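You operate a simulated robot arm through the tools that you are given. There is no shell and no other tool. Be economical: measure what you need, move in short steps, check, and stop when the job is done.

Carry out the task below with a simulated two-armed robot. There is one attempt and no reset: what you move stays moved.

JOB
Run the film out to 20, brake it, stand the white sleeve on it and drop in CAP 37.
Fine: film first; take the sleeve on the green cabinet and leave the one on the shelf.

The check looks at the end state, three seconds after you hand in, the way a careful person would. Anything else that was tipped, shoved, dropped, spilled or broken makes it a failure. Lids that push on must go on centred and level and be pressed home; caps that screw on are set level and turned clockwise until they are tight.

ROBOT AND FRAMES
Two 7-joint arms with two-finger parallel grippers on one trunk, on a base that drives. Base frame: it is fixed to the floor where the robot stands at the start and does not move with it; the origin is under the middle of the robot, x ahead of it, y to its left, z up. Readings come in mm, degrees, newtons and seconds.
The left shoulder is at the start at [50, 161, 1048], the right one opposite. With the tool pointing down near the work surface each hand reaches from about 100 to 560 mm from the robot's upright axis, wherever it stands, measured 20 degrees to its own side. Places, roughly: black lever [500, 100, 800]. Payload 3.43 kg a hand.
Tool frame (each hand has its own): the origin (TCP) lies between the finger pads and is the grasp point; the fingertips stand 30 mm ahead of it; z points along the fingers, y is the line along which they close. Largest opening 94 mm; finger width 28, thickness 10; the body of the gripper, 50 by 96 mm, starts 55 mm behind the TCP.
Orientation is told as [roll, pitch, yaw] about the base's x, y, z axes, in that order, counted from this pose: with the fingers straight down and closing along the base's y, the tool's x points along the base's -x, its y along +y and its z along -z.

CONTROLS
- The arms move only by the tool drive_tool. It takes "left_series", "right_series" or both (then of equal length, played together; a hand with none holds still); each is a list of rows, each an object (a shift or turn left out is 0, a gripper value left out holds the last) with "slide": the shift along the tool's x, y, z in units of 50 mm (1.0 is 50 mm), a list of three; "rotation": the turn, a rotation vector about the tool's x, y, z in units of 8 degrees (1.0 is 8 degrees), a list of three; "gripper": the closure, from 0 (fully open) to 1 (shut). In form: [{"slide": [tx, ty, tz], "rotation": [wx, wy, wz], "gripper": gripper}, ...]. A call has 1 to 10 rows; each row shifts and turns the commanded pose from where the row before left it, along the tool's axes as they then stand. A call with a number of a shift or a turn outside -1 to 1 is refused whole. Rows are played at 5 a second. More than 50 mm and 8.6 degrees between two rows, or a gripper value outside its range, and nothing of the call is played. A pose out of reach is approached as far as the arm can. The call stops where the force on the tool passes 60 N (or 10 N more than at its start, if that is more) or the arm is blocked; 0.2 s more then pass. Each finger travels about 45 mm/s and halts on what it meets, pressing with about 27 N; the grip force reading is that of the motor and also rises with nothing between the fingers. The clock runs only during rows and for 0.2 s after the last one: add rows that do not move to give the fingers time. It gives the time, the measured TCP pose, the force on the tool (base axes), the opening and the grip force at its end, in the units of the frame above (readings bear some noise), with the torque about the TCP (base axes, N m) and any sound that the robot's microphone picked up, and new pictures: "views" is both (left out), scene, wrist or none (wrist: the cameras of the hands that moved).
- Cameras (640 x 400 px; columns grow to the right, rows downward): "scene" is now at [91.8, 37.8, 1134.9]; the picture's right is [0.58, -0.82, 0.00], its down [-0.72, -0.51, -0.47] and it looks along [0.38, 0.27, -0.88] (base axes); focal length 214 px, centre (320, 200). "left" rides on the left gripper at [76, -14, -102] in its tool frame; the picture's right is [0.18, 0.98, 0.00], its down [-0.75, 0.14, -0.64] and it looks along [-0.63, 0.12, 0.77] (tool axes); focal length 243 px, centre (320, 200). "right" rides on the right gripper at [76, 14, -103] in its tool frame; the picture's right is [-0.18, 0.98, 0.00], its down [-0.75, -0.14, -0.64] and it looks along [-0.63, -0.12, 0.77] (tool axes); focal length 243 px, centre (320, 200). There is no depth. A picture from a camera that has moved, and an enlarged one, comes with that camera's place and axes in the base frame and with its lens.
- move_column(by): slides the trunk up (or, below 0, down) by that many mm; the arms and the scene camera ride with it, the base frame stays. It gives what a move gives, with no picture.
- steer(legs): drives the robot by 1 to 6 legs, each [ahead, left, turn to the left] in mm, mm and degrees, along the robot's own axes; the way and the turn of a leg run together, so that a leg with both is an arc; at most 1500 mm and 180 degrees a leg. The arms and the cameras ride along, it lands a little off, and it stops where it bumps. It gives what a move gives, and a new picture of the scene camera.
- pan_tilt(pan, tilt): turns the head with the scene camera to pan (to the left, within 80 degrees either way) and tilt (down, from -29 to 69), counted from straight ahead of the robot. It gives what a move gives, and a new picture of the scene camera.
- inspect(camera, box): a new picture of the part [left, top, right, bottom] of that camera's present view, enlarged. It takes no simulated time.
- job_done(): hands the job in; it is judged then, once.

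Work in short steps. Places have to be worked out from the pictures, the camera data and where the tool is seen: move nearer, look again, correct. Check each grasp and each placing, and mend what went wrong. You have 120 turns and 260 pictures in all, those below and enlarged ones among them. Open the grippers and draw the arms clear of the work before you hand the job in, unless the task says otherwise; then end with one line.

The tools are called after ">>>" as name(argument=value, ...) on one line, values as JSON. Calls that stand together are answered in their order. drive_tool: Moves the arms, as the interface text tells. Its arguments: {"type":"object","properties":{"left_series":{"type":"array","items":{"type":"object","properties":{"slide":{"type":"array","items":{"type":"number"}},"rotation":{"type":"array","items":{"type":"number"}},"gripper":{"type":"number"}}}},"right_series":{"type":"array","items":{"type":"object","properties":{"slide":{"type":"array","items":{"type":"number"}},"rotation":{"type":"array","items":{"type":"number"}},"gripper":{"type":"number"}}}},"views":{"type":"string","enum":["both","scene","wrist","none"]}},"required":[]} The other tools are called the same way: move_column (by) slides the trunk up or down; steer (legs) drives the base; pan_tilt (pan, tilt) turns the head that bears the scene camera; inspect (camera, box) takes an enlarged picture of a part of a camera's view; job_done () hands the job in.

At the start:

```text
t: 0.0
left_position: [290.0, 441.1, 1170.4]
left_tool_rot: [0.1, 0.0, 0.0]
left_contact_force: [-0.7, -0.8, 0.2]
left_torque: [0.01, 0.01, 0.0]
left_finger_gap: 94.0
left_grasp_force: 0.1
right_position: [409.6, 8.7, 1080.2]
right_tool_rot: [-0.1, 0.0, 0.0]
right_contact_force: [-0.1, 0.3, -0.1]
right_torque: [-0.01, -0.02, 0.0]
right_finger_gap: 93.9
right_grasp_force: 0.1
trunk travel left (down, up): [-75.0, 192.0]
robot x, y, heading: [1.8, -0.8, -0.0]
head pan, tilt: [35.1, 62.2]
```

scene: 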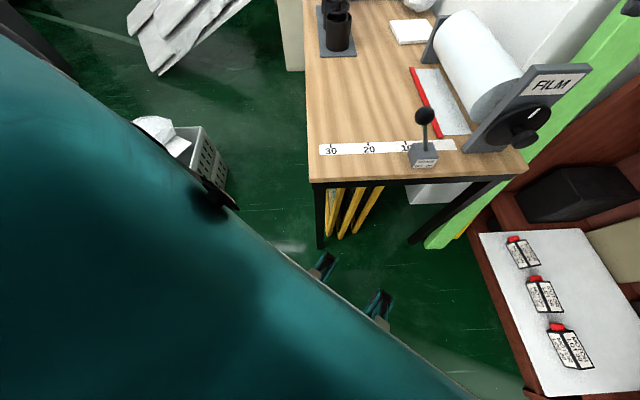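
right: 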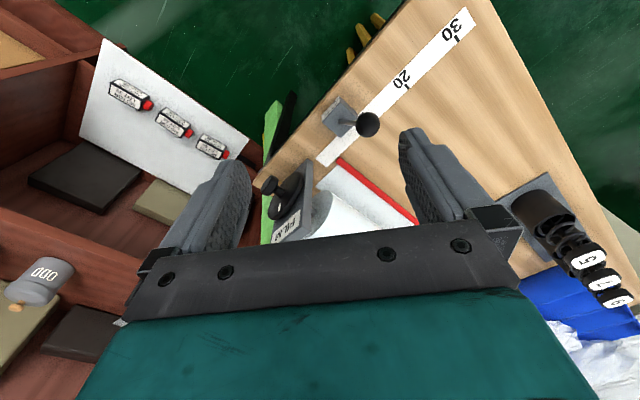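
left: 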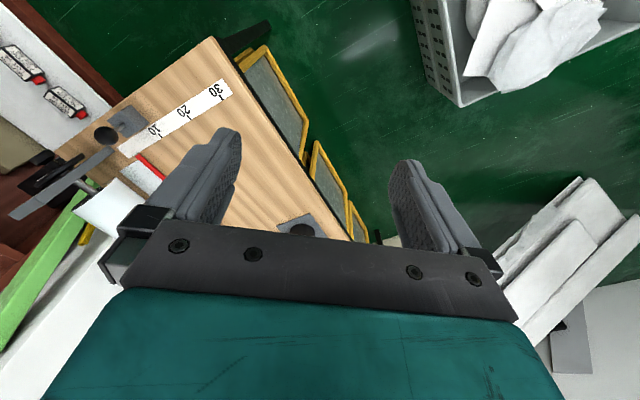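

The scene shows a bench with a film roll, a 10/20/30 scale and a black lever. I look around with the head first.

>>> pan_tilt(pan=0, tilt=35)

>>> pan_tilt(pan=55, tilt=35)

>>> pan_tilt(pan=-60, tilt=35)

```text
t: 1.0
left_position: [289.1, 441.7, 1170.3]
left_tool_rot: [0.0, 0.0, -0.1]
left_contact_force: [0.8, 0.4, 0.5]
left_torque: [0.01, 0.02, 0.01]
left_finger_gap: 94.1
left_grasp_force: 0.1
right_position: [409.2, 9.6, 1081.0]
right_tool_rot: [0.0, 0.0, -0.1]
right_contact_force: [0.0, 1.0, 1.0]
right_torque: [-0.02, 0.0, 0.01]
right_finger_gap: 93.8
right_grasp_force: 0.1
trunk travel left (down, up): [-75.0, 192.0]
robot x, y, heading: [-0.9, 1.7, 0.1]
head pan, tilt: [0.0, 35.0]
camera scene: at [127.5, 1.0, 1171.6], right [0.0, -1.0, 0.0], down [-0.57, 0.0, -0.82], along [0.82, 0.0, -0.57], focal length 214 px, centre (320, 200)
```

scene: 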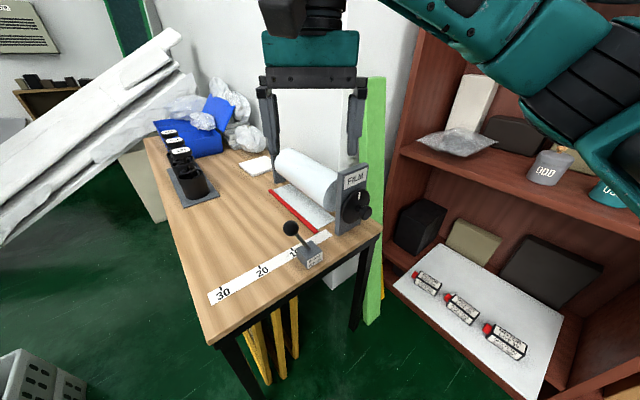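

```text
t: 2.2
left_position: [290.6, 440.8, 1169.7]
left_tool_rot: [0.1, -0.1, 0.0]
left_contact_force: [0.1, -0.6, 0.3]
left_torque: [-0.01, 0.02, -0.01]
left_finger_gap: 94.3
left_grasp_force: 0.0
right_position: [409.6, 10.1, 1082.4]
right_tool_rot: [0.1, 0.0, 0.0]
right_contact_force: [-0.2, 0.6, 0.1]
right_torque: [0.02, 0.0, 0.04]
right_finger_gap: 94.0
right_grasp_force: 0.1
trunk travel left (down, up): [-75.0, 192.0]
robot x, y, heading: [-1.0, 1.8, -0.1]
head pan, tilt: [55.0, 35.0]
camera scene: at [90.0, 73.0, 1171.7], right [0.82, -0.57, 0.0], down [-0.33, -0.47, -0.82], along [0.47, 0.67, -0.57], focal length 214 px, centre (320, 200)
```

scene: 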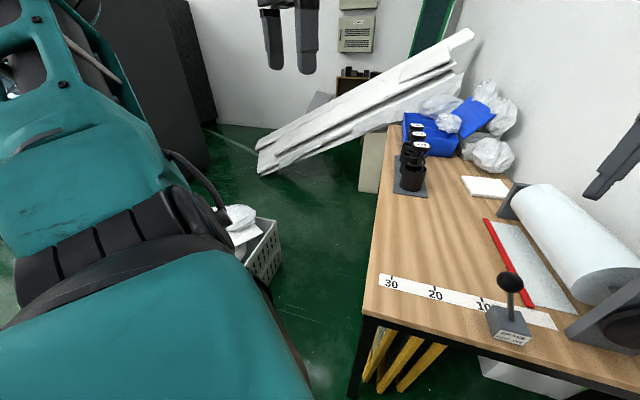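

```text
t: 4.2
left_position: [289.7, 442.3, 1171.4]
left_tool_rot: [0.0, -0.1, -0.1]
left_contact_force: [0.0, -0.2, -0.4]
left_torque: [0.03, 0.01, 0.02]
left_finger_gap: 93.9
left_grasp_force: 0.0
right_position: [409.1, 10.0, 1081.2]
right_tool_rot: [0.0, 0.0, 0.0]
right_contact_force: [0.6, 0.0, 0.2]
right_torque: [-0.01, -0.02, -0.04]
right_finger_gap: 93.8
right_grasp_force: 0.0
trunk travel left (down, up): [-75.0, 192.0]
robot x, y, heading: [1.3, 0.5, 0.0]
head pan, tilt: [-60.0, 35.0]
camera scene: at [83.5, -75.3, 1171.7], right [-0.87, -0.5, 0.0], down [-0.29, 0.5, -0.82], along [0.41, -0.71, -0.57], focal length 214 px, centre (320, 200)
```

scene: 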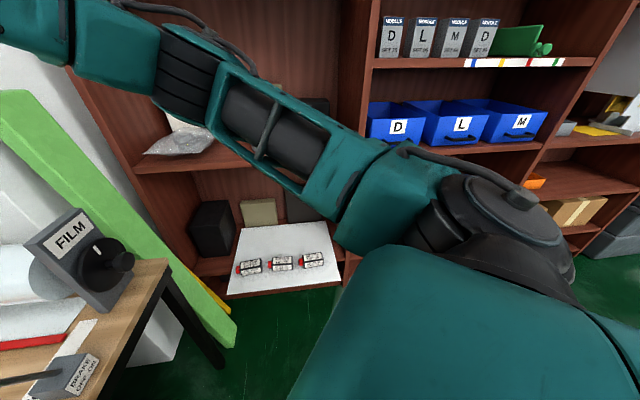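

I'll zoom in on the bench details and the far parts.

>>> pan_tilt(pan=20, tilt=38)

>>> inspect(camera="scene", box=[230, 60, 390, 180])

>>> inspect(camera="scene", box=[300, 180, 520, 330])

```text
t: 5.7
left_position: [289.6, 441.6, 1170.0]
left_tool_rot: [-0.1, 0.1, 0.0]
left_contact_force: [0.3, 0.4, -0.6]
left_torque: [0.0, 0.03, 0.02]
left_finger_gap: 93.8
left_grasp_force: 0.0
right_position: [409.6, 10.7, 1081.4]
right_tool_rot: [0.0, 0.0, 0.1]
right_contact_force: [-0.8, 0.0, 0.1]
right_torque: [-0.02, -0.04, 0.03]
right_finger_gap: 94.0
right_grasp_force: 0.0
trunk travel left (down, up): [-75.0, 192.0]
robot x, y, heading: [2.8, 0.5, -0.3]
head pan, tilt: [20.0, 38.0]
camera scene: at [120.5, 30.4, 1167.1], right [0.34, -0.94, 0.0], down [-0.58, -0.21, -0.79], along [0.74, 0.27, -0.62], focal length 214 px, centre (320, 200)
```

scene: 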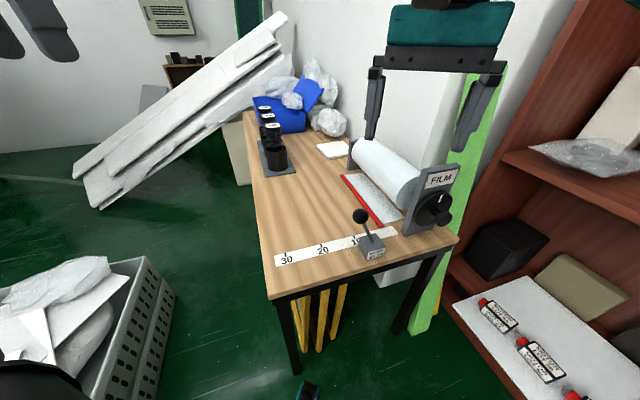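

```text
3.33 times, centred on (310, 120) of scene
camera zoom: at [120.5, 30.4, 1167.1], right [0.34, -0.94, 0.0], down [-0.58, -0.21, -0.79], along [0.74, 0.27, -0.62], focal length 715 px, centre (353, 467)
```

zoom: 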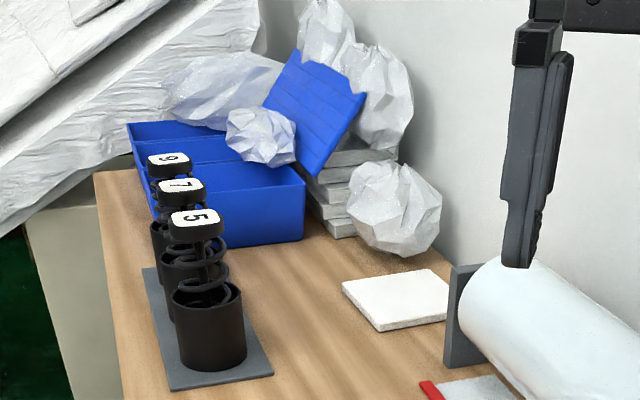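

```text
2.67 times, centred on (410, 255) of scene
camera zoom: at [120.5, 30.4, 1167.1], right [0.34, -0.94, 0.0], down [-0.58, -0.21, -0.79], along [0.74, 0.27, -0.62], focal length 572 px, centre (80, 53)
```

zoom: 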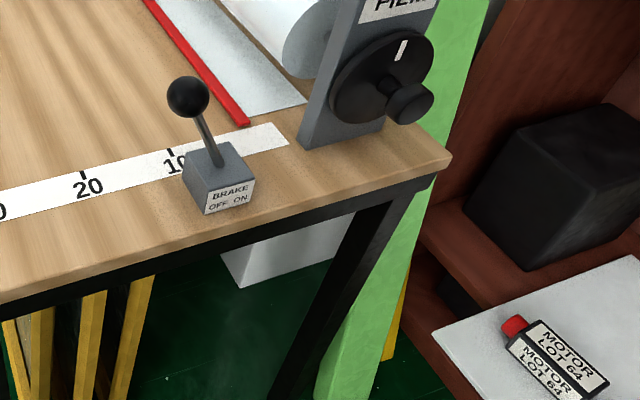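

The film's red edge must reach 20; brake lever has OFF/ON. I need to find the green cabinet, sleeves and CAP 37; look at the shelf and around behind.

>>> pan_tilt(pan=-20, tilt=38)

>>> inspect(camera="scene", box=[200, 0, 640, 275])

>>> pan_tilt(pan=80, tilt=20)

>>> pan_tilt(pan=-80, tilt=15)

```text
t: 6.8
left_position: [290.1, 442.9, 1170.8]
left_tool_rot: [0.0, 0.0, -0.1]
left_contact_force: [0.4, 0.3, 0.9]
left_torque: [0.01, -0.01, 0.0]
left_finger_gap: 94.0
left_grasp_force: 0.0
right_position: [408.8, 8.5, 1081.3]
right_tool_rot: [0.1, 0.0, 0.0]
right_contact_force: [0.7, -0.2, -0.4]
right_torque: [0.03, 0.0, -0.04]
right_finger_gap: 93.9
right_grasp_force: 0.1
trunk travel left (down, up): [-75.0, 192.0]
robot x, y, heading: [0.8, 1.6, 0.0]
head pan, tilt: [-20.0, 38.0]
camera scene: at [120.5, -28.5, 1167.1], right [-0.34, -0.94, 0.0], down [-0.58, 0.21, -0.79], along [0.74, -0.27, -0.62], focal length 214 px, centre (320, 200)
```

scene: 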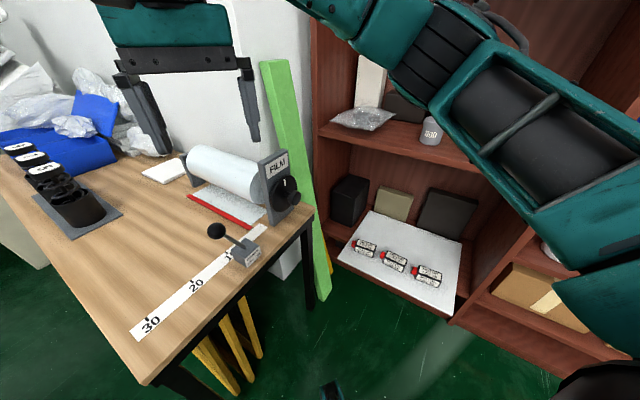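

```text
1.45 times, centred on (420, 138) of scene
camera zoom: at [120.5, -28.5, 1167.1], right [-0.34, -0.94, 0.0], down [-0.58, 0.21, -0.79], along [0.74, -0.27, -0.62], focal length 312 px, centre (174, 291)
```

zoom: 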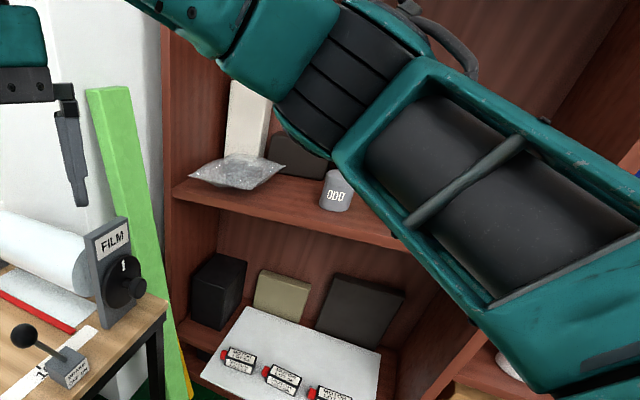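

```text
t: 8.6
left_position: [289.5, 441.5, 1170.3]
left_tool_rot: [-0.1, 0.1, 0.0]
left_contact_force: [0.4, 0.2, 0.2]
left_torque: [0.0, 0.03, 0.0]
left_finger_gap: 94.1
left_grasp_force: 0.1
right_position: [409.6, 9.6, 1081.5]
right_tool_rot: [-0.1, -0.1, 0.0]
right_contact_force: [0.0, -0.4, -0.4]
right_torque: [-0.01, -0.01, 0.03]
right_finger_gap: 94.2
right_grasp_force: 0.0
trunk travel left (down, up): [-75.0, 192.0]
robot x, y, heading: [2.2, 1.9, 0.0]
head pan, tilt: [80.0, 20.0]
camera scene: at [55.6, 92.6, 1195.5], right [0.98, -0.17, 0.0], down [-0.06, -0.34, -0.94], along [0.16, 0.93, -0.34], focal length 214 px, centre (320, 200)
```

scene: 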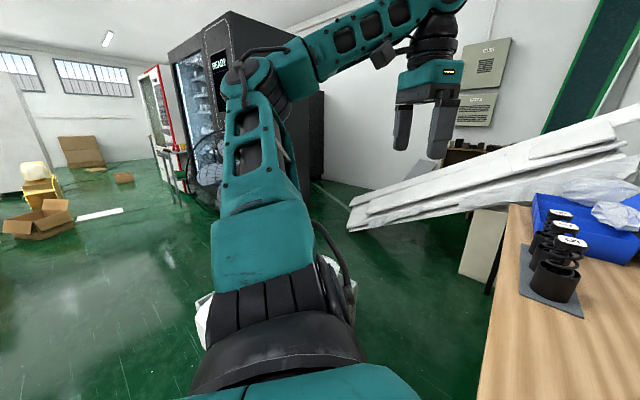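

```text
t: 11.0
left_position: [290.6, 440.9, 1170.1]
left_tool_rot: [0.0, 0.0, 0.1]
left_contact_force: [0.3, -0.2, 0.6]
left_torque: [-0.03, -0.03, -0.01]
left_finger_gap: 94.1
left_grasp_force: 0.1
right_position: [410.5, 9.0, 1082.1]
right_tool_rot: [0.0, 0.0, 0.0]
right_contact_force: [0.1, -0.4, -0.8]
right_torque: [0.02, 0.01, -0.01]
right_finger_gap: 94.1
right_grasp_force: 0.0
trunk travel left (down, up): [-75.0, 192.0]
robot x, y, heading: [-0.2, 1.6, -0.0]
head pan, tilt: [-80.0, 15.0]
camera scene: at [55.7, -91.1, 1203.7], right [-0.98, -0.17, 0.0], down [-0.05, 0.25, -0.97], along [0.17, -0.95, -0.26], focal length 214 px, centre (320, 200)
```

scene: 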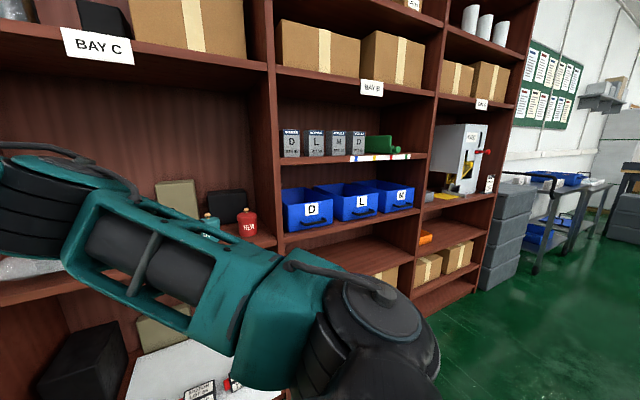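

>>> pan_tilt(pan=-45, tilt=45)

>>> inspect(camera="scene", box=[180, 140, 340, 240])

>>> inspect(camera="right", box=[0, 60, 240, 210])

>>> inspect(camera="right", box=[0, 200, 240, 350])

```text
t: 12.0
left_position: [289.8, 442.3, 1171.5]
left_tool_rot: [0.0, 0.0, 0.0]
left_contact_force: [-0.1, -0.2, -0.7]
left_torque: [-0.03, -0.03, 0.0]
left_finger_gap: 93.7
left_grasp_force: 0.2
right_position: [409.7, 10.1, 1080.7]
right_tool_rot: [-0.1, 0.0, 0.1]
right_contact_force: [0.0, 0.3, 0.1]
right_torque: [-0.01, 0.01, 0.02]
right_finger_gap: 94.0
right_grasp_force: 0.1
trunk travel left (down, up): [-75.0, 192.0]
robot x, y, heading: [3.3, -2.1, 0.0]
head pan, tilt: [-45.0, 45.0]
camera scene: at [96.9, -56.7, 1156.9], right [-0.71, -0.71, 0.0], down [-0.5, 0.5, -0.71], along [0.5, -0.5, -0.71], focal length 214 px, centre (320, 200)
```

scene: 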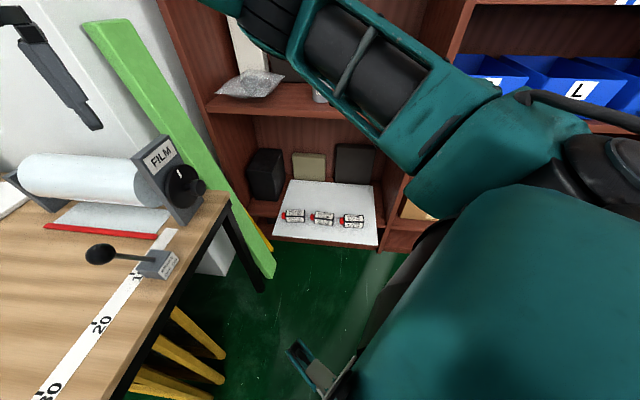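

```text
4.00 times, centred on (260, 190) of scene
camera zoom: at [96.9, -56.7, 1156.9], right [-0.71, -0.71, 0.0], down [-0.5, 0.5, -0.71], along [0.5, -0.5, -0.71], focal length 858 px, centre (560, 240)
```

zoom: 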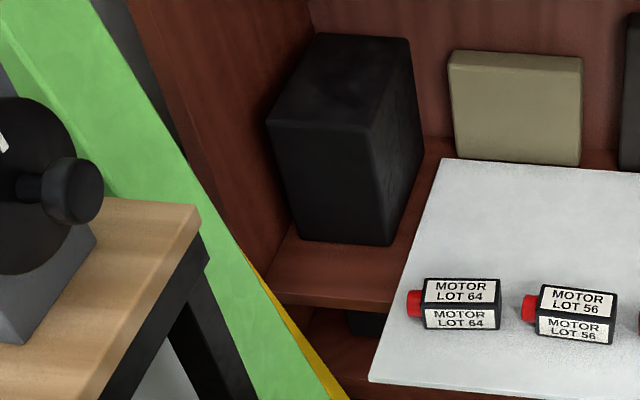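

```text
2.67 times, centred on (120, 135) of right
camera zoom: at [333.4, 24.5, 1185.4], right [0.18, 0.98, 0.0], down [0.75, -0.14, 0.64], along [0.63, -0.12, -0.77], focal length 647 px, centre (853, 373)
```

zoom: 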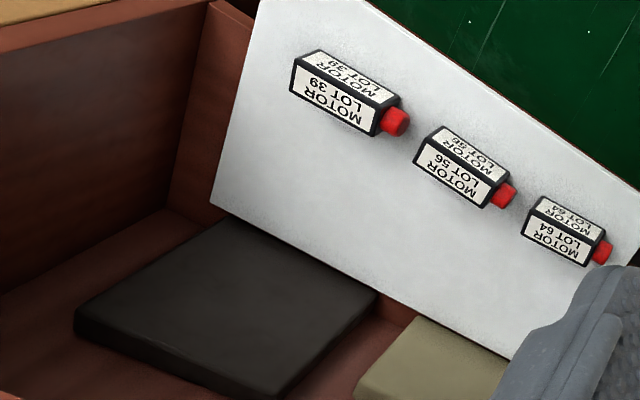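

```text
2.67 times, centred on (120, 275) of right
camera zoom: at [333.4, 24.5, 1185.4], right [0.18, 0.98, 0.0], down [0.75, -0.14, 0.64], along [0.63, -0.12, -0.77], focal length 647 px, centre (853, 0)
```

zoom: 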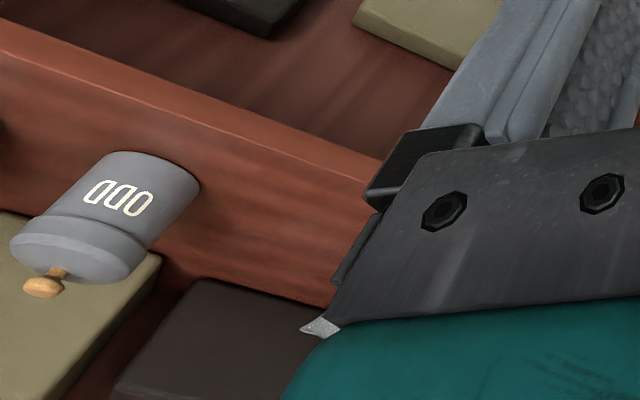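

Not here yet. I'll back off a little and turn left to see what's behind and to the side.

>>> steer(legs=[[-200, 0, 0], [0, 0, 90]])

>>> pan_tilt(pan=0, tilt=20)

>>> pan_tilt(pan=70, tilt=20)

```text
t: 13.3
left_position: [233.6, 435.7, 1169.1]
left_tool_rot: [0.0, 0.2, -0.1]
left_contact_force: [0.1, 0.0, 0.1]
left_torque: [0.0, 0.0, 0.04]
left_finger_gap: 93.8
left_grasp_force: 0.0
right_position: [353.7, 1.2, 1081.1]
right_tool_rot: [0.0, 0.0, -0.3]
right_contact_force: [-0.7, -0.3, -0.6]
right_torque: [-0.01, 0.02, -0.01]
right_finger_gap: 94.1
right_grasp_force: 0.1
trunk travel left (down, up): [-75.0, 192.0]
robot x, y, heading: [-56.4, -4.8, -0.0]
head pan, tilt: [-45.0, 45.0]
stopped in leg 1: the robot was blocked; the commanded pose is now the measured one
camera scene: at [40.3, -62.2, 1156.9], right [-0.71, -0.71, 0.0], down [-0.5, 0.5, -0.71], along [0.5, -0.5, -0.71], focal length 214 px, centre (320, 200)
```

scene: 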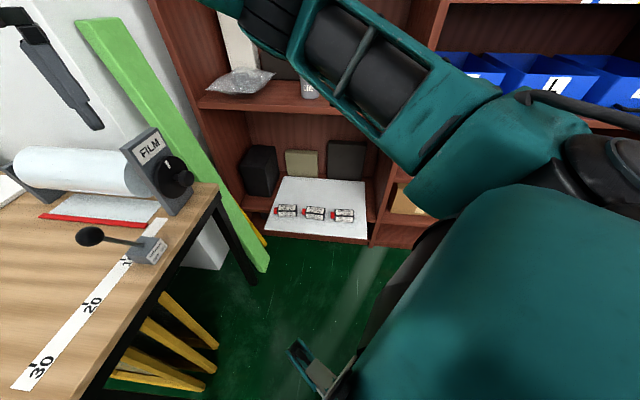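

```text
t: 14.4
left_position: [235.2, 435.6, 1170.3]
left_tool_rot: [0.0, 0.1, -0.1]
left_contact_force: [-1.0, -0.2, 0.5]
left_torque: [0.04, 0.01, -0.02]
left_finger_gap: 94.2
left_grasp_force: 0.0
right_position: [354.0, 3.6, 1080.9]
right_tool_rot: [0.1, 0.2, -0.4]
right_contact_force: [-0.1, -0.2, 0.2]
right_torque: [0.01, 0.0, -0.03]
right_finger_gap: 94.2
right_grasp_force: 0.2
trunk travel left (down, up): [-75.0, 192.0]
robot x, y, heading: [-57.7, -6.0, 0.1]
head pan, tilt: [0.0, 20.0]
camera scene: at [76.1, -4.9, 1195.5], right [0.0, -1.0, 0.0], down [-0.34, 0.0, -0.94], along [0.94, 0.0, -0.34], focal length 214 px, centre (320, 200)
```

scene: 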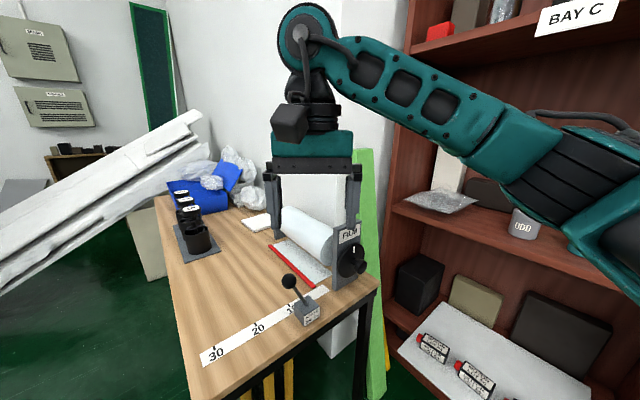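

```text
t: 15.9
left_position: [235.6, 435.4, 1170.1]
left_tool_rot: [-0.1, 0.1, -0.1]
left_contact_force: [-0.6, 0.0, -0.3]
left_torque: [-0.01, -0.01, -0.03]
left_finger_gap: 94.0
left_grasp_force: 0.1
right_position: [353.4, 2.2, 1080.7]
right_tool_rot: [-0.1, 0.1, -0.4]
right_contact_force: [-0.2, -0.3, 0.0]
right_torque: [0.0, 0.01, -0.01]
right_finger_gap: 94.1
right_grasp_force: 0.1
trunk travel left (down, up): [-75.0, 192.0]
robot x, y, heading: [-56.8, -4.0, -0.2]
head pan, tilt: [70.0, 20.0]
camera scene: at [15.1, 82.8, 1195.5], right [0.94, -0.35, 0.0], down [-0.12, -0.32, -0.94], along [0.32, 0.88, -0.34], focal length 214 px, centre (320, 200)
```

scene: 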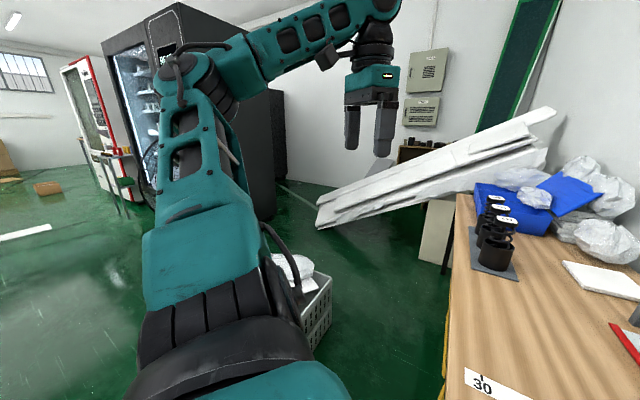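

Something blocks right behind the base. I'll go slightly forward and turn left to look.

>>> steer(legs=[[60, 0, 0], [0, 0, 70]])

>>> pan_tilt(pan=70, tilt=30)

```text
t: 19.9
left_position: [-323.4, 409.5, 1169.8]
left_tool_rot: [0.0, 0.1, 71.7]
left_contact_force: [0.0, -0.6, 0.2]
left_torque: [-0.04, -0.01, -0.01]
left_finger_gap: 94.0
left_grasp_force: 0.0
right_position: [124.5, 387.7, 1080.8]
right_tool_rot: [0.0, 0.1, 71.5]
right_contact_force: [-0.4, -0.5, -0.4]
right_torque: [-0.02, 0.01, 0.0]
right_finger_gap: 93.6
right_grasp_force: 0.1
trunk travel left (down, up): [-75.0, 192.0]
robot x, y, heading: [5.0, -3.5, 71.6]
head pan, tilt: [70.0, 20.0]
camera scene: at [-57.4, 91.1, 1195.5], right [0.62, 0.78, 0.0], down [0.27, -0.21, -0.94], along [-0.74, 0.58, -0.34], focal length 214 px, centre (320, 200)
```

scene: 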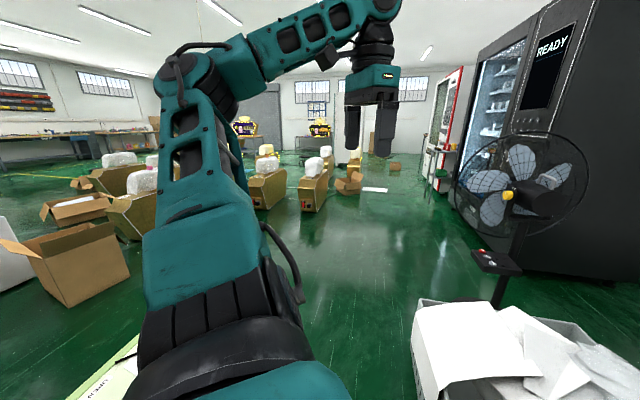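

```text
t: 20.7
left_position: [-324.8, 409.0, 1170.1]
left_tool_rot: [0.1, 0.1, 71.7]
left_contact_force: [-0.4, 0.0, -0.4]
left_torque: [-0.01, -0.01, 0.02]
left_finger_gap: 93.8
left_grasp_force: 0.0
right_position: [124.8, 386.3, 1080.2]
right_tool_rot: [0.0, 0.0, 71.4]
right_contact_force: [-0.2, 1.4, 0.6]
right_torque: [-0.01, -0.04, 0.02]
right_finger_gap: 94.1
right_grasp_force: 0.0
trunk travel left (down, up): [-75.0, 192.0]
robot x, y, heading: [4.6, -5.8, 71.9]
head pan, tilt: [70.0, 30.0]
camera scene: at [-55.2, 89.4, 1179.5], right [0.62, 0.78, 0.0], down [0.39, -0.31, -0.87], along [-0.68, 0.54, -0.5], focal length 214 px, centre (320, 200)
```

scene: 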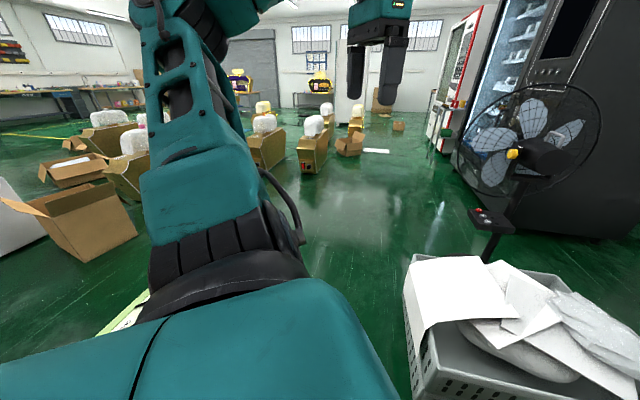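

There's a pale-green thing behind the robot. Turn further left (bin stays low and at some distance).

>>> steer(legs=[[0, 0, 60]])

>>> pan_tilt(pan=40, tilt=45)

```text
t: 23.7
left_position: [-519.5, -70.7, 1169.7]
left_tool_rot: [0.0, 0.1, 130.5]
left_contact_force: [-0.8, -0.7, 0.4]
left_torque: [0.01, 0.0, -0.01]
left_finger_gap: 94.1
left_grasp_force: 0.0
right_position: [-269.2, 301.9, 1082.0]
right_tool_rot: [0.0, 0.1, 130.3]
right_contact_force: [0.8, 0.1, 0.0]
right_torque: [-0.02, 0.02, -0.02]
right_finger_gap: 94.0
right_grasp_force: 0.0
trunk travel left (down, up): [-75.0, 192.0]
robot x, y, heading: [5.7, -3.5, 130.4]
head pan, tilt: [70.0, 30.0]
camera scene: at [-107.6, -5.7, 1179.5], right [-0.35, 0.94, 0.0], down [0.47, 0.17, -0.87], along [-0.81, -0.3, -0.5], focal length 214 px, centre (320, 200)
```

scene: 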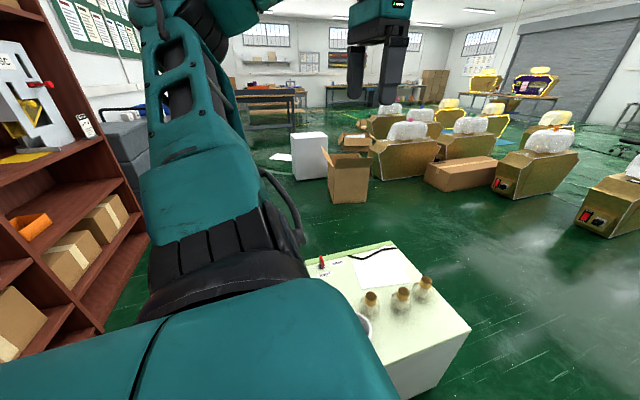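

```text
t: 24.6
left_position: [-519.1, -71.3, 1169.9]
left_tool_rot: [-0.1, 0.0, 130.4]
left_contact_force: [-0.2, 0.1, 0.4]
left_torque: [0.0, -0.01, -0.01]
left_finger_gap: 94.2
left_grasp_force: 0.0
right_position: [-268.8, 300.8, 1080.9]
right_tool_rot: [0.0, 0.2, 130.2]
right_contact_force: [-0.4, -1.2, 0.3]
right_torque: [0.03, -0.03, -0.04]
right_finger_gap: 94.1
right_grasp_force: 0.1
trunk travel left (down, up): [-75.0, 192.0]
robot x, y, heading: [1.8, -5.1, 130.4]
head pan, tilt: [40.0, 45.0]
camera scene: at [-102.9, 39.3, 1156.9], right [0.17, 0.99, 0.0], down [0.7, -0.12, -0.71], along [-0.7, 0.12, -0.71], focal length 214 px, centre (320, 200)
```

scene: 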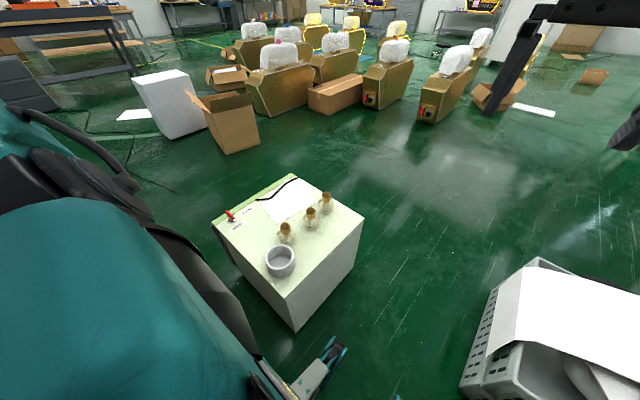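

Green cabinet found, with a white ring-like sleeve and three stoppered bottles. Zoom in.

>>> inspect(camera="scene", box=[200, 170, 376, 280])

>>> inspect(camera="left", box=[0, 0, 640, 400])

```text
3.64 times, centred on (288, 225) of scene
camera zoom: at [-102.9, 39.3, 1156.9], right [0.17, 0.99, 0.0], down [0.7, -0.12, -0.71], along [-0.7, 0.12, -0.71], focal length 780 px, centre (436, 109)
```

zoom: 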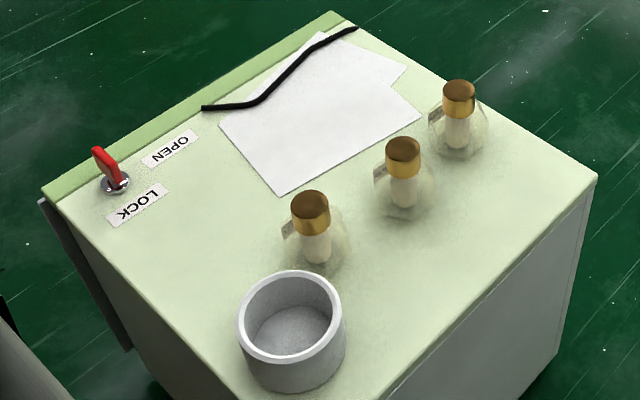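

```text
1.00 times, centred on (320, 200) of left
camera zoom: at [-458.5, -119.1, 1271.8], right [-0.63, -0.78, 0.0], down [-0.6, 0.48, 0.64], along [-0.5, 0.4, -0.77], focal length 243 px, centre (320, 200)
```

zoom: 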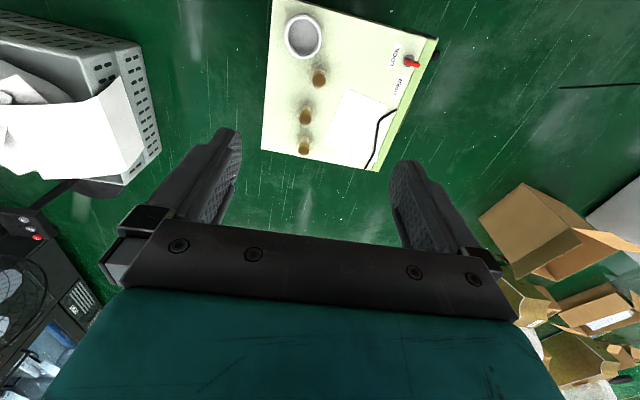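

>>> inspect(camera="scene", box=[270, 185, 340, 250])

>>> inspect(camera="left", box=[270, 0, 360, 170])

>>> inspect(camera="right", box=[0, 0, 640, 400])

```text
6.15 times, centred on (305, 218) of scene
camera zoom: at [-102.9, 39.3, 1156.9], right [0.17, 0.99, 0.0], down [0.7, -0.12, -0.71], along [-0.7, 0.12, -0.71], focal length 1320 px, centre (412, 92)
```

zoom: 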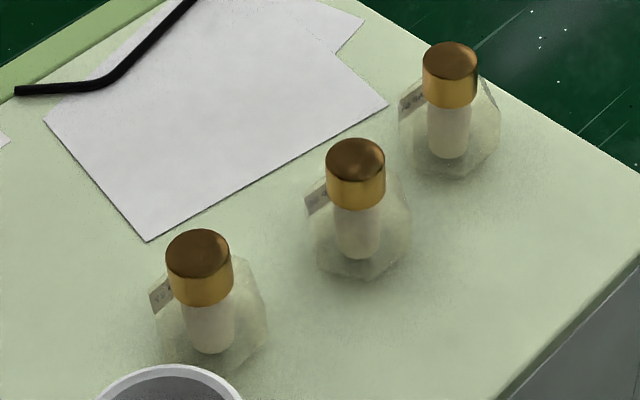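

```text
2.35 times, centred on (315, 85) of left
camera zoom: at [-458.5, -119.1, 1271.8], right [-0.63, -0.78, 0.0], down [-0.6, 0.48, 0.64], along [-0.5, 0.4, -0.77], focal length 571 px, centre (332, 471)
```

zoom: 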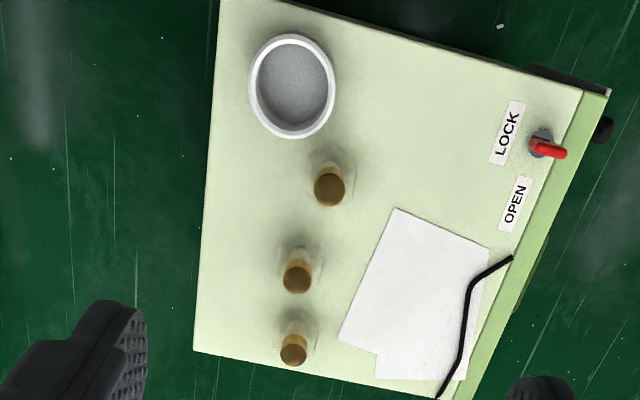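

```text
1.00 times, centred on (320, 200) of right
camera zoom: at [-230.9, 234.8, 1184.7], right [-0.87, -0.49, 0.0], down [-0.38, 0.67, 0.64], along [-0.32, 0.56, -0.77], focal length 243 px, centre (320, 200)
```

zoom: 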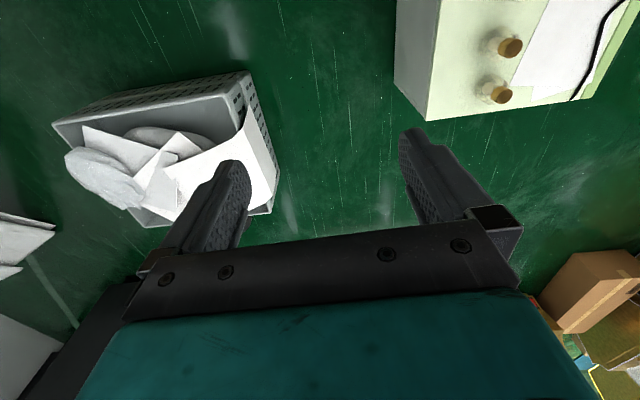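

The green cabinet holds the white ring sleeve (~100 mm) and three capped vials with lot tags. Film comes first: the bench front normal points about 43° left of start, so I turn to face it squarely.

>>> steer(legs=[[0, 0, -87]])

>>> pan_tilt(pan=0, tilt=50)

>>> pan_tilt(pan=-30, tilt=50)

```text
t: 28.8
left_position: [-77.9, 514.7, 1169.9]
left_tool_rot: [0.0, 0.1, 42.2]
left_contact_force: [0.2, -0.2, 0.5]
left_torque: [0.01, -0.01, 0.0]
left_finger_gap: 94.1
left_grasp_force: 0.1
right_position: [302.0, 277.1, 1081.3]
right_tool_rot: [0.0, 0.1, 42.0]
right_contact_force: [0.9, 0.3, -0.2]
right_torque: [0.03, 0.01, -0.02]
right_finger_gap: 94.3
right_grasp_force: 0.1
trunk travel left (down, up): [-75.0, 192.0]
robot x, y, heading: [1.8, -3.2, 42.3]
head pan, tilt: [40.0, 45.0]
camera scene: at [43.9, 102.8, 1156.9], right [0.99, -0.14, 0.0], down [-0.1, -0.7, -0.71], along [0.1, 0.7, -0.71], focal length 214 px, centre (320, 200)
```

scene: 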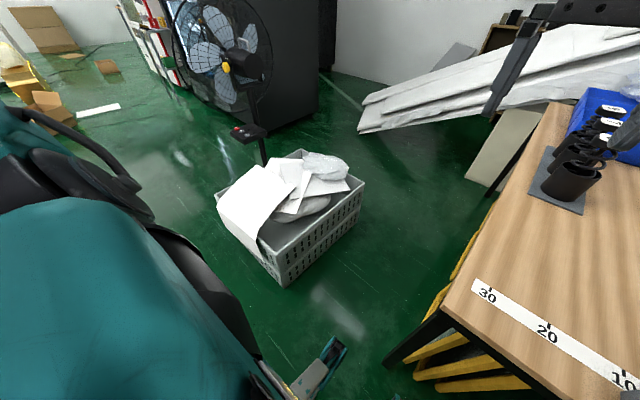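

```text
t: 29.8
left_position: [-77.4, 516.2, 1170.1]
left_tool_rot: [0.0, 0.1, 42.2]
left_contact_force: [0.4, 1.0, 0.2]
left_torque: [0.02, 0.01, -0.01]
left_finger_gap: 94.0
left_grasp_force: 0.0
right_position: [302.8, 277.7, 1080.3]
right_tool_rot: [0.0, 0.1, 42.0]
right_contact_force: [0.7, 0.4, 0.6]
right_torque: [0.01, -0.05, -0.01]
right_finger_gap: 93.9
right_grasp_force: 0.0
trunk travel left (down, up): [-75.0, 192.0]
robot x, y, heading: [2.0, -2.6, 42.3]
head pan, tilt: [0.0, 50.0]
camera scene: at [89.8, 74.0, 1150.0], right [0.67, -0.74, 0.0], down [-0.57, -0.51, -0.64], along [0.48, 0.43, -0.77], focal length 214 px, centre (320, 200)
```

scene: 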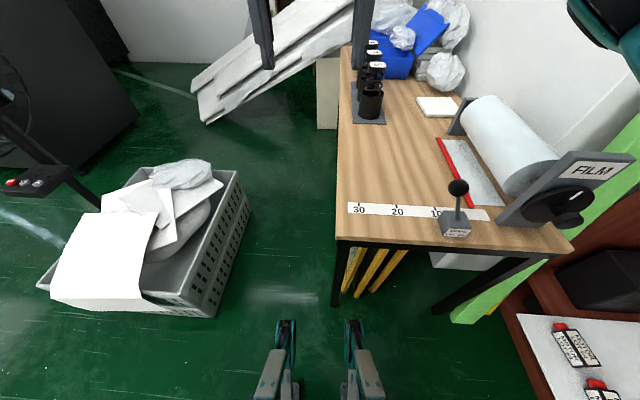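

```text
t: 30.8
left_position: [-78.4, 516.3, 1168.8]
left_tool_rot: [-0.1, 0.1, 42.2]
left_contact_force: [0.3, 0.4, 0.1]
left_torque: [0.01, -0.01, -0.04]
left_finger_gap: 93.9
left_grasp_force: 0.0
right_position: [301.4, 275.8, 1080.3]
right_tool_rot: [0.0, 0.1, 42.1]
right_contact_force: [-0.1, -0.7, 0.1]
right_torque: [-0.01, 0.02, 0.03]
right_finger_gap: 94.0
right_grasp_force: 0.0
trunk travel left (down, up): [-75.0, 192.0]
robot x, y, heading: [2.5, -6.0, 41.9]
head pan, tilt: [-30.0, 50.0]
camera scene: at [108.1, 38.6, 1149.9], right [0.21, -0.98, 0.0], down [-0.75, -0.16, -0.64], along [0.63, 0.14, -0.77], focal length 214 px, centre (320, 200)
```

scene: 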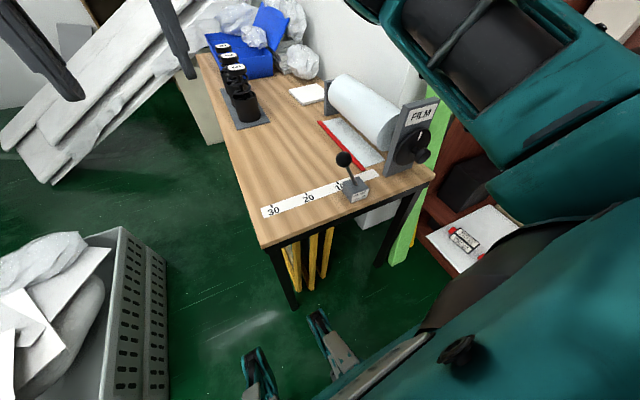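

>>> inspect(camera="scene", box=[310, 90, 450, 220])

>>> pan_tilt(pan=-45, tilt=40)

>>> inspect(camera="right", box=[0, 0, 640, 400])

```text
3.08 times, centred on (380, 155) of scene
camera zoom: at [108.1, 38.6, 1149.9], right [0.21, -0.98, 0.0], down [-0.75, -0.16, -0.64], along [0.63, 0.14, -0.77], focal length 660 px, centre (135, 338)
```

zoom: 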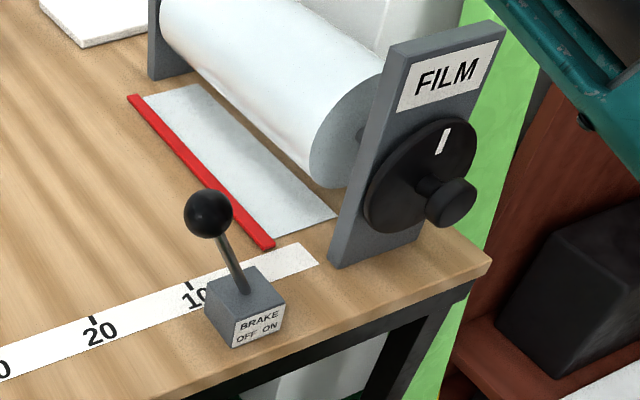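

```text
t: 31.6
left_position: [-78.3, 516.6, 1170.1]
left_tool_rot: [0.0, 0.1, 42.2]
left_contact_force: [0.3, -0.9, -0.6]
left_torque: [-0.01, -0.02, -0.01]
left_finger_gap: 94.1
left_grasp_force: 0.1
right_position: [302.2, 276.7, 1080.7]
right_tool_rot: [0.0, 0.0, 42.1]
right_contact_force: [0.1, -0.8, 0.0]
right_torque: [-0.01, 0.02, 0.01]
right_finger_gap: 93.9
right_grasp_force: 0.1
trunk travel left (down, up): [-75.0, 192.0]
robot x, y, heading: [2.5, -5.7, 42.0]
head pan, tilt: [-45.0, 40.0]
camera scene: at [117.7, 18.1, 1164.1], right [-0.05, -1.0, 0.0], down [-0.64, 0.03, -0.77], along [0.76, -0.04, -0.64], focal length 214 px, centre (320, 200)
```

scene: 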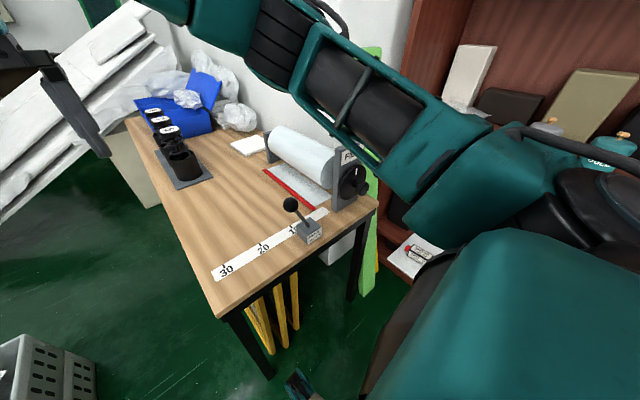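

```text
1.00 times, centred on (320, 200) of right
camera zoom: at [235.9, 237.3, 1184.7], right [-0.52, 0.85, 0.0], down [0.66, 0.4, 0.64], along [0.55, 0.33, -0.77], focal length 243 px, centre (320, 200)
```

zoom: 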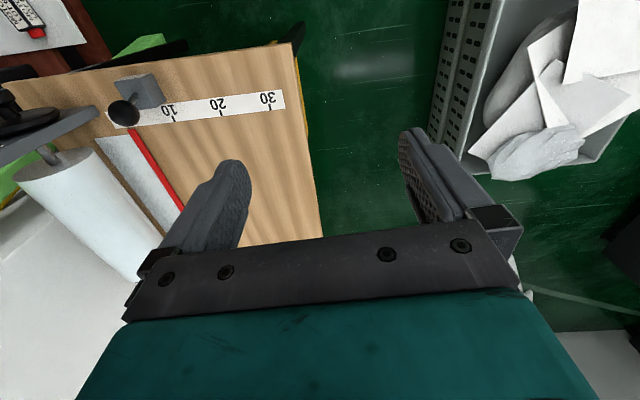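

The knob is a central twist knob on the FILM panel, whose axis faces back toward the robot (~40° heading). I turn to heading ~18° so the right arm reaches it comfortably, then pitch the right hand horizontal high above the bench.

>>> steer(legs=[[0, 0, -24]])

>>> drive_tool(right_series=[{"rotation": [0, 0, -0.9]}, {"rotation": [0, 0, -0.9]}, {"rotation": [0, 0, -0.9]}, {"rotation": [0, -1, 0], "slide": [0.8, 0, 0]}, {"rotation": [0, -1, 0], "slide": [0.5, 0, 0.5]}, {"rotation": [0, -1, 0]}, {"rotation": [0, -1, 0]}, {"rotation": [0, -1, 0]}, {"rotation": [0, -1, 0]}], views="none")

>>> drive_tool(right_series=[{"rotation": [0, -1, 0]}, {"rotation": [0, -1, 0]}, {"rotation": [0, -1, 0]}, {"rotation": [0, -1, 0]}, {"rotation": [0, -1, 0]}], views="both")

```text
t: 33.2
left_position: [141.0, 504.0, 1170.3]
left_tool_rot: [-0.1, 0.1, 18.3]
left_contact_force: [-0.2, 0.7, 0.6]
left_torque: [0.0, -0.02, -0.01]
left_finger_gap: 93.9
left_grasp_force: 0.1
right_position: [391.2, 131.9, 1081.1]
right_tool_rot: [0.0, 0.1, 18.1]
right_contact_force: [-0.4, 0.9, -0.1]
right_torque: [-0.01, -0.01, -0.04]
right_finger_gap: 93.9
right_grasp_force: 0.1
trunk travel left (down, up): [-75.0, 192.0]
robot x, y, heading: [1.3, -6.3, 18.6]
head pan, tilt: [-45.0, 40.0]
camera scene: at [117.2, -30.4, 1164.1], right [-0.45, -0.89, 0.0], down [-0.57, 0.29, -0.77], along [0.68, -0.34, -0.64], focal length 214 px, centre (320, 200)
```

scene: 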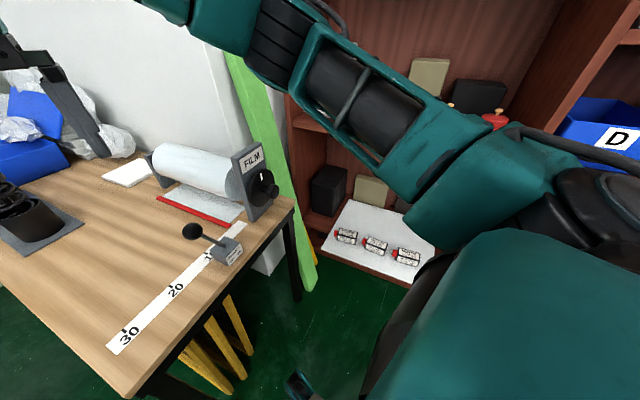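

```text
t: 35.2
left_position: [140.7, 504.6, 1170.3]
left_tool_rot: [0.0, 0.1, 18.3]
left_contact_force: [-0.6, -0.3, 0.8]
left_torque: [-0.01, 0.02, 0.01]
left_finger_gap: 94.0
left_grasp_force: 0.1
right_position: [343.0, 92.6, 1052.9]
right_tool_rot: [0.2, -47.9, 39.6]
right_contact_force: [0.2, 0.0, -0.7]
right_torque: [0.03, 0.01, 0.0]
right_finger_gap: 94.0
right_grasp_force: 0.1
trunk travel left (down, up): [-75.0, 192.0]
robot x, y, heading: [2.7, -7.9, 18.3]
head pan, tilt: [-45.0, 40.0]
```

```text
t: 36.4
left_position: [140.8, 504.5, 1168.9]
left_tool_rot: [0.0, 0.0, 18.4]
left_contact_force: [-0.4, -0.2, 0.6]
left_torque: [-0.03, -0.04, -0.01]
left_finger_gap: 93.9
left_grasp_force: 0.1
right_position: [356.3, 122.5, 1060.8]
right_tool_rot: [1.9, -88.0, 38.0]
right_contact_force: [0.2, -0.4, 0.5]
right_torque: [0.01, 0.0, -0.03]
right_finger_gap: 94.1
right_grasp_force: 0.0
right hand out of reach, approached as far as the arm can: row 3, 4, 5
trunk travel left (down, up): [-75.0, 192.0]
robot x, y, heading: [5.9, -4.8, 18.4]
head pan, tilt: [-45.0, 40.0]
camera scene: at [116.2, -30.0, 1164.3], right [-0.45, -0.89, 0.0], down [-0.57, 0.29, -0.77], along [0.69, -0.34, -0.64], focal length 214 px, centre (320, 200)
camera right: at [265.8, 66.7, 989.6], right [-0.62, 0.76, 0.19], down [-0.38, -0.5, 0.77], along [0.68, 0.41, 0.6], focal length 243 px, centre (320, 200)
```

scene: 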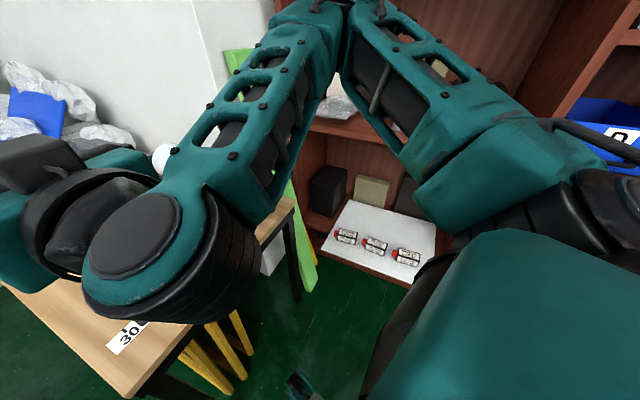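
right: 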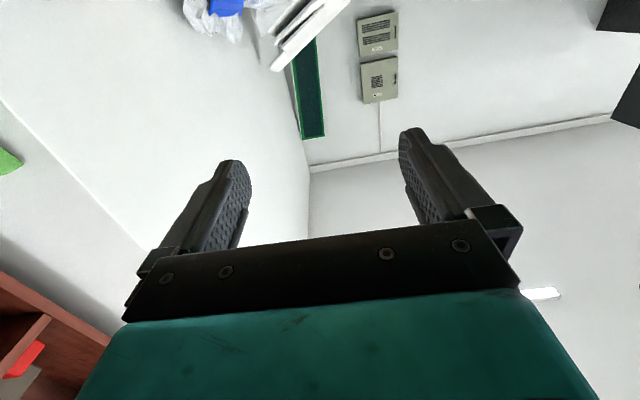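

Hand is horizontal. Move right/back and down to a point ~150 mm in front of the knob.

>>> drive_tool(right_series=[{"slide": [0, -0.97, -0.33]}, {"slide": [0, -0.97, -0.33]}, {"slide": [0, -0.97, -0.33]}, {"slide": [0, -0.97, -0.33]}, {"slide": [0.2, -0.97, -0.33]}, {"slide": [0.4, -0.97, -0.33]}, {"slide": [0.4, -0.97, -0.33]}, {"slide": [0.9, 0, 0]}, {"slide": [0.9, 0, 0]}, {"slide": [0.9, 0, 0]}])

```text
refused: row 1 steps farther than a row can; nothing moved
```

>>> drive_tool(right_series=[{"slide": [0, -0.92, -0.33]}, {"slide": [0, -0.92, -0.33]}, {"slide": [0, -0.92, -0.33]}, {"slide": [0, -0.92, -0.33]}, {"slide": [0.2, -0.9, -0.33]}, {"slide": [0.2, -0.9, -0.33]}, {"slide": [0.2, -0.9, -0.33]}, {"slide": [0.9, -0.3, 0]}, {"slide": [0.9, 0, 0]}, {"slide": [0.9, 0, 0]}])

```text
t: 38.6
left_position: [141.3, 504.4, 1170.8]
left_tool_rot: [0.0, 0.1, 18.3]
left_contact_force: [0.8, -0.1, -0.2]
left_torque: [-0.01, 0.05, -0.02]
left_finger_gap: 94.0
left_grasp_force: 0.0
right_position: [428.1, 67.3, 1085.8]
right_tool_rot: [2.3, -87.1, 37.1]
right_contact_force: [-1.1, 0.2, -0.7]
right_torque: [-0.02, 0.01, -0.02]
right_finger_gap: 93.8
right_grasp_force: 0.0
right hand out of reach, approached as far as the arm can: row 1, 2, 3, 4, 5, 6, 7, 8, 9, 10
trunk travel left (down, up): [-75.0, 192.0]
robot x, y, heading: [5.4, -2.3, 18.4]
head pan, tilt: [-45.0, 40.0]
camera scene: at [117.1, -30.4, 1164.1], right [-0.45, -0.89, 0.0], down [-0.57, 0.29, -0.77], along [0.68, -0.34, -0.64], focal length 214 px, centre (320, 200)
camera right: at [336.2, 10.9, 1016.5], right [-0.62, 0.77, 0.19], down [-0.38, -0.49, 0.79], along [0.69, 0.41, 0.59], focal length 243 px, centre (320, 200)
```

scene: 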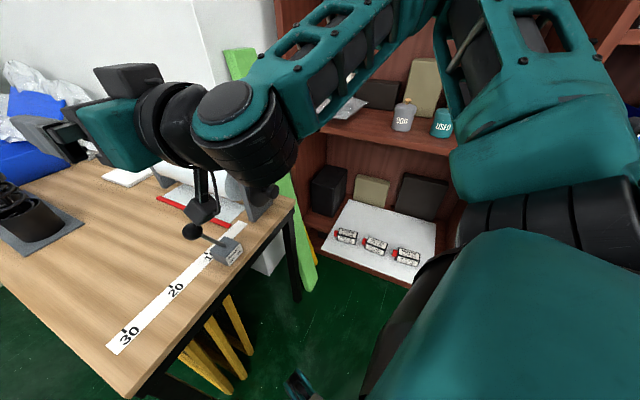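
right: 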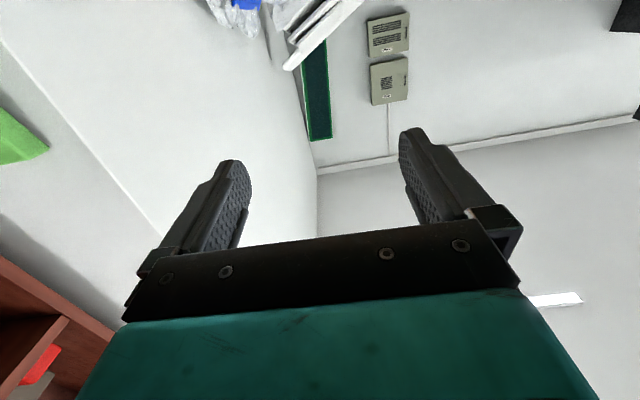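

The arm hit a wrist limit up high; lower positions should suit the horizontal hand better. Send small motions to see how the commanded pose behaves.

>>> drive_tool(right_series=[{"slide": [0, 0, -0.1]}, {"slide": [0, 0, 0]}, {"slide": [0, 0, 0]}, {"slide": [0, 0, 0]}], views="none")

```text
t: 39.6
left_position: [141.1, 504.6, 1168.6]
left_tool_rot: [0.0, 0.1, 18.3]
left_contact_force: [0.5, 0.1, -0.3]
left_torque: [-0.01, -0.03, 0.01]
left_finger_gap: 94.0
left_grasp_force: 0.0
right_position: [427.2, 66.9, 1088.7]
right_tool_rot: [1.3, -87.6, 38.5]
right_contact_force: [-0.4, -0.1, -0.4]
right_torque: [-0.02, -0.02, -0.02]
right_finger_gap: 93.8
right_grasp_force: 0.0
right hand out of reach, approached as far as the arm can: row 1
trunk travel left (down, up): [-75.0, 192.0]
robot x, y, heading: [2.2, -6.0, 18.6]
head pan, tilt: [-45.0, 40.0]
```

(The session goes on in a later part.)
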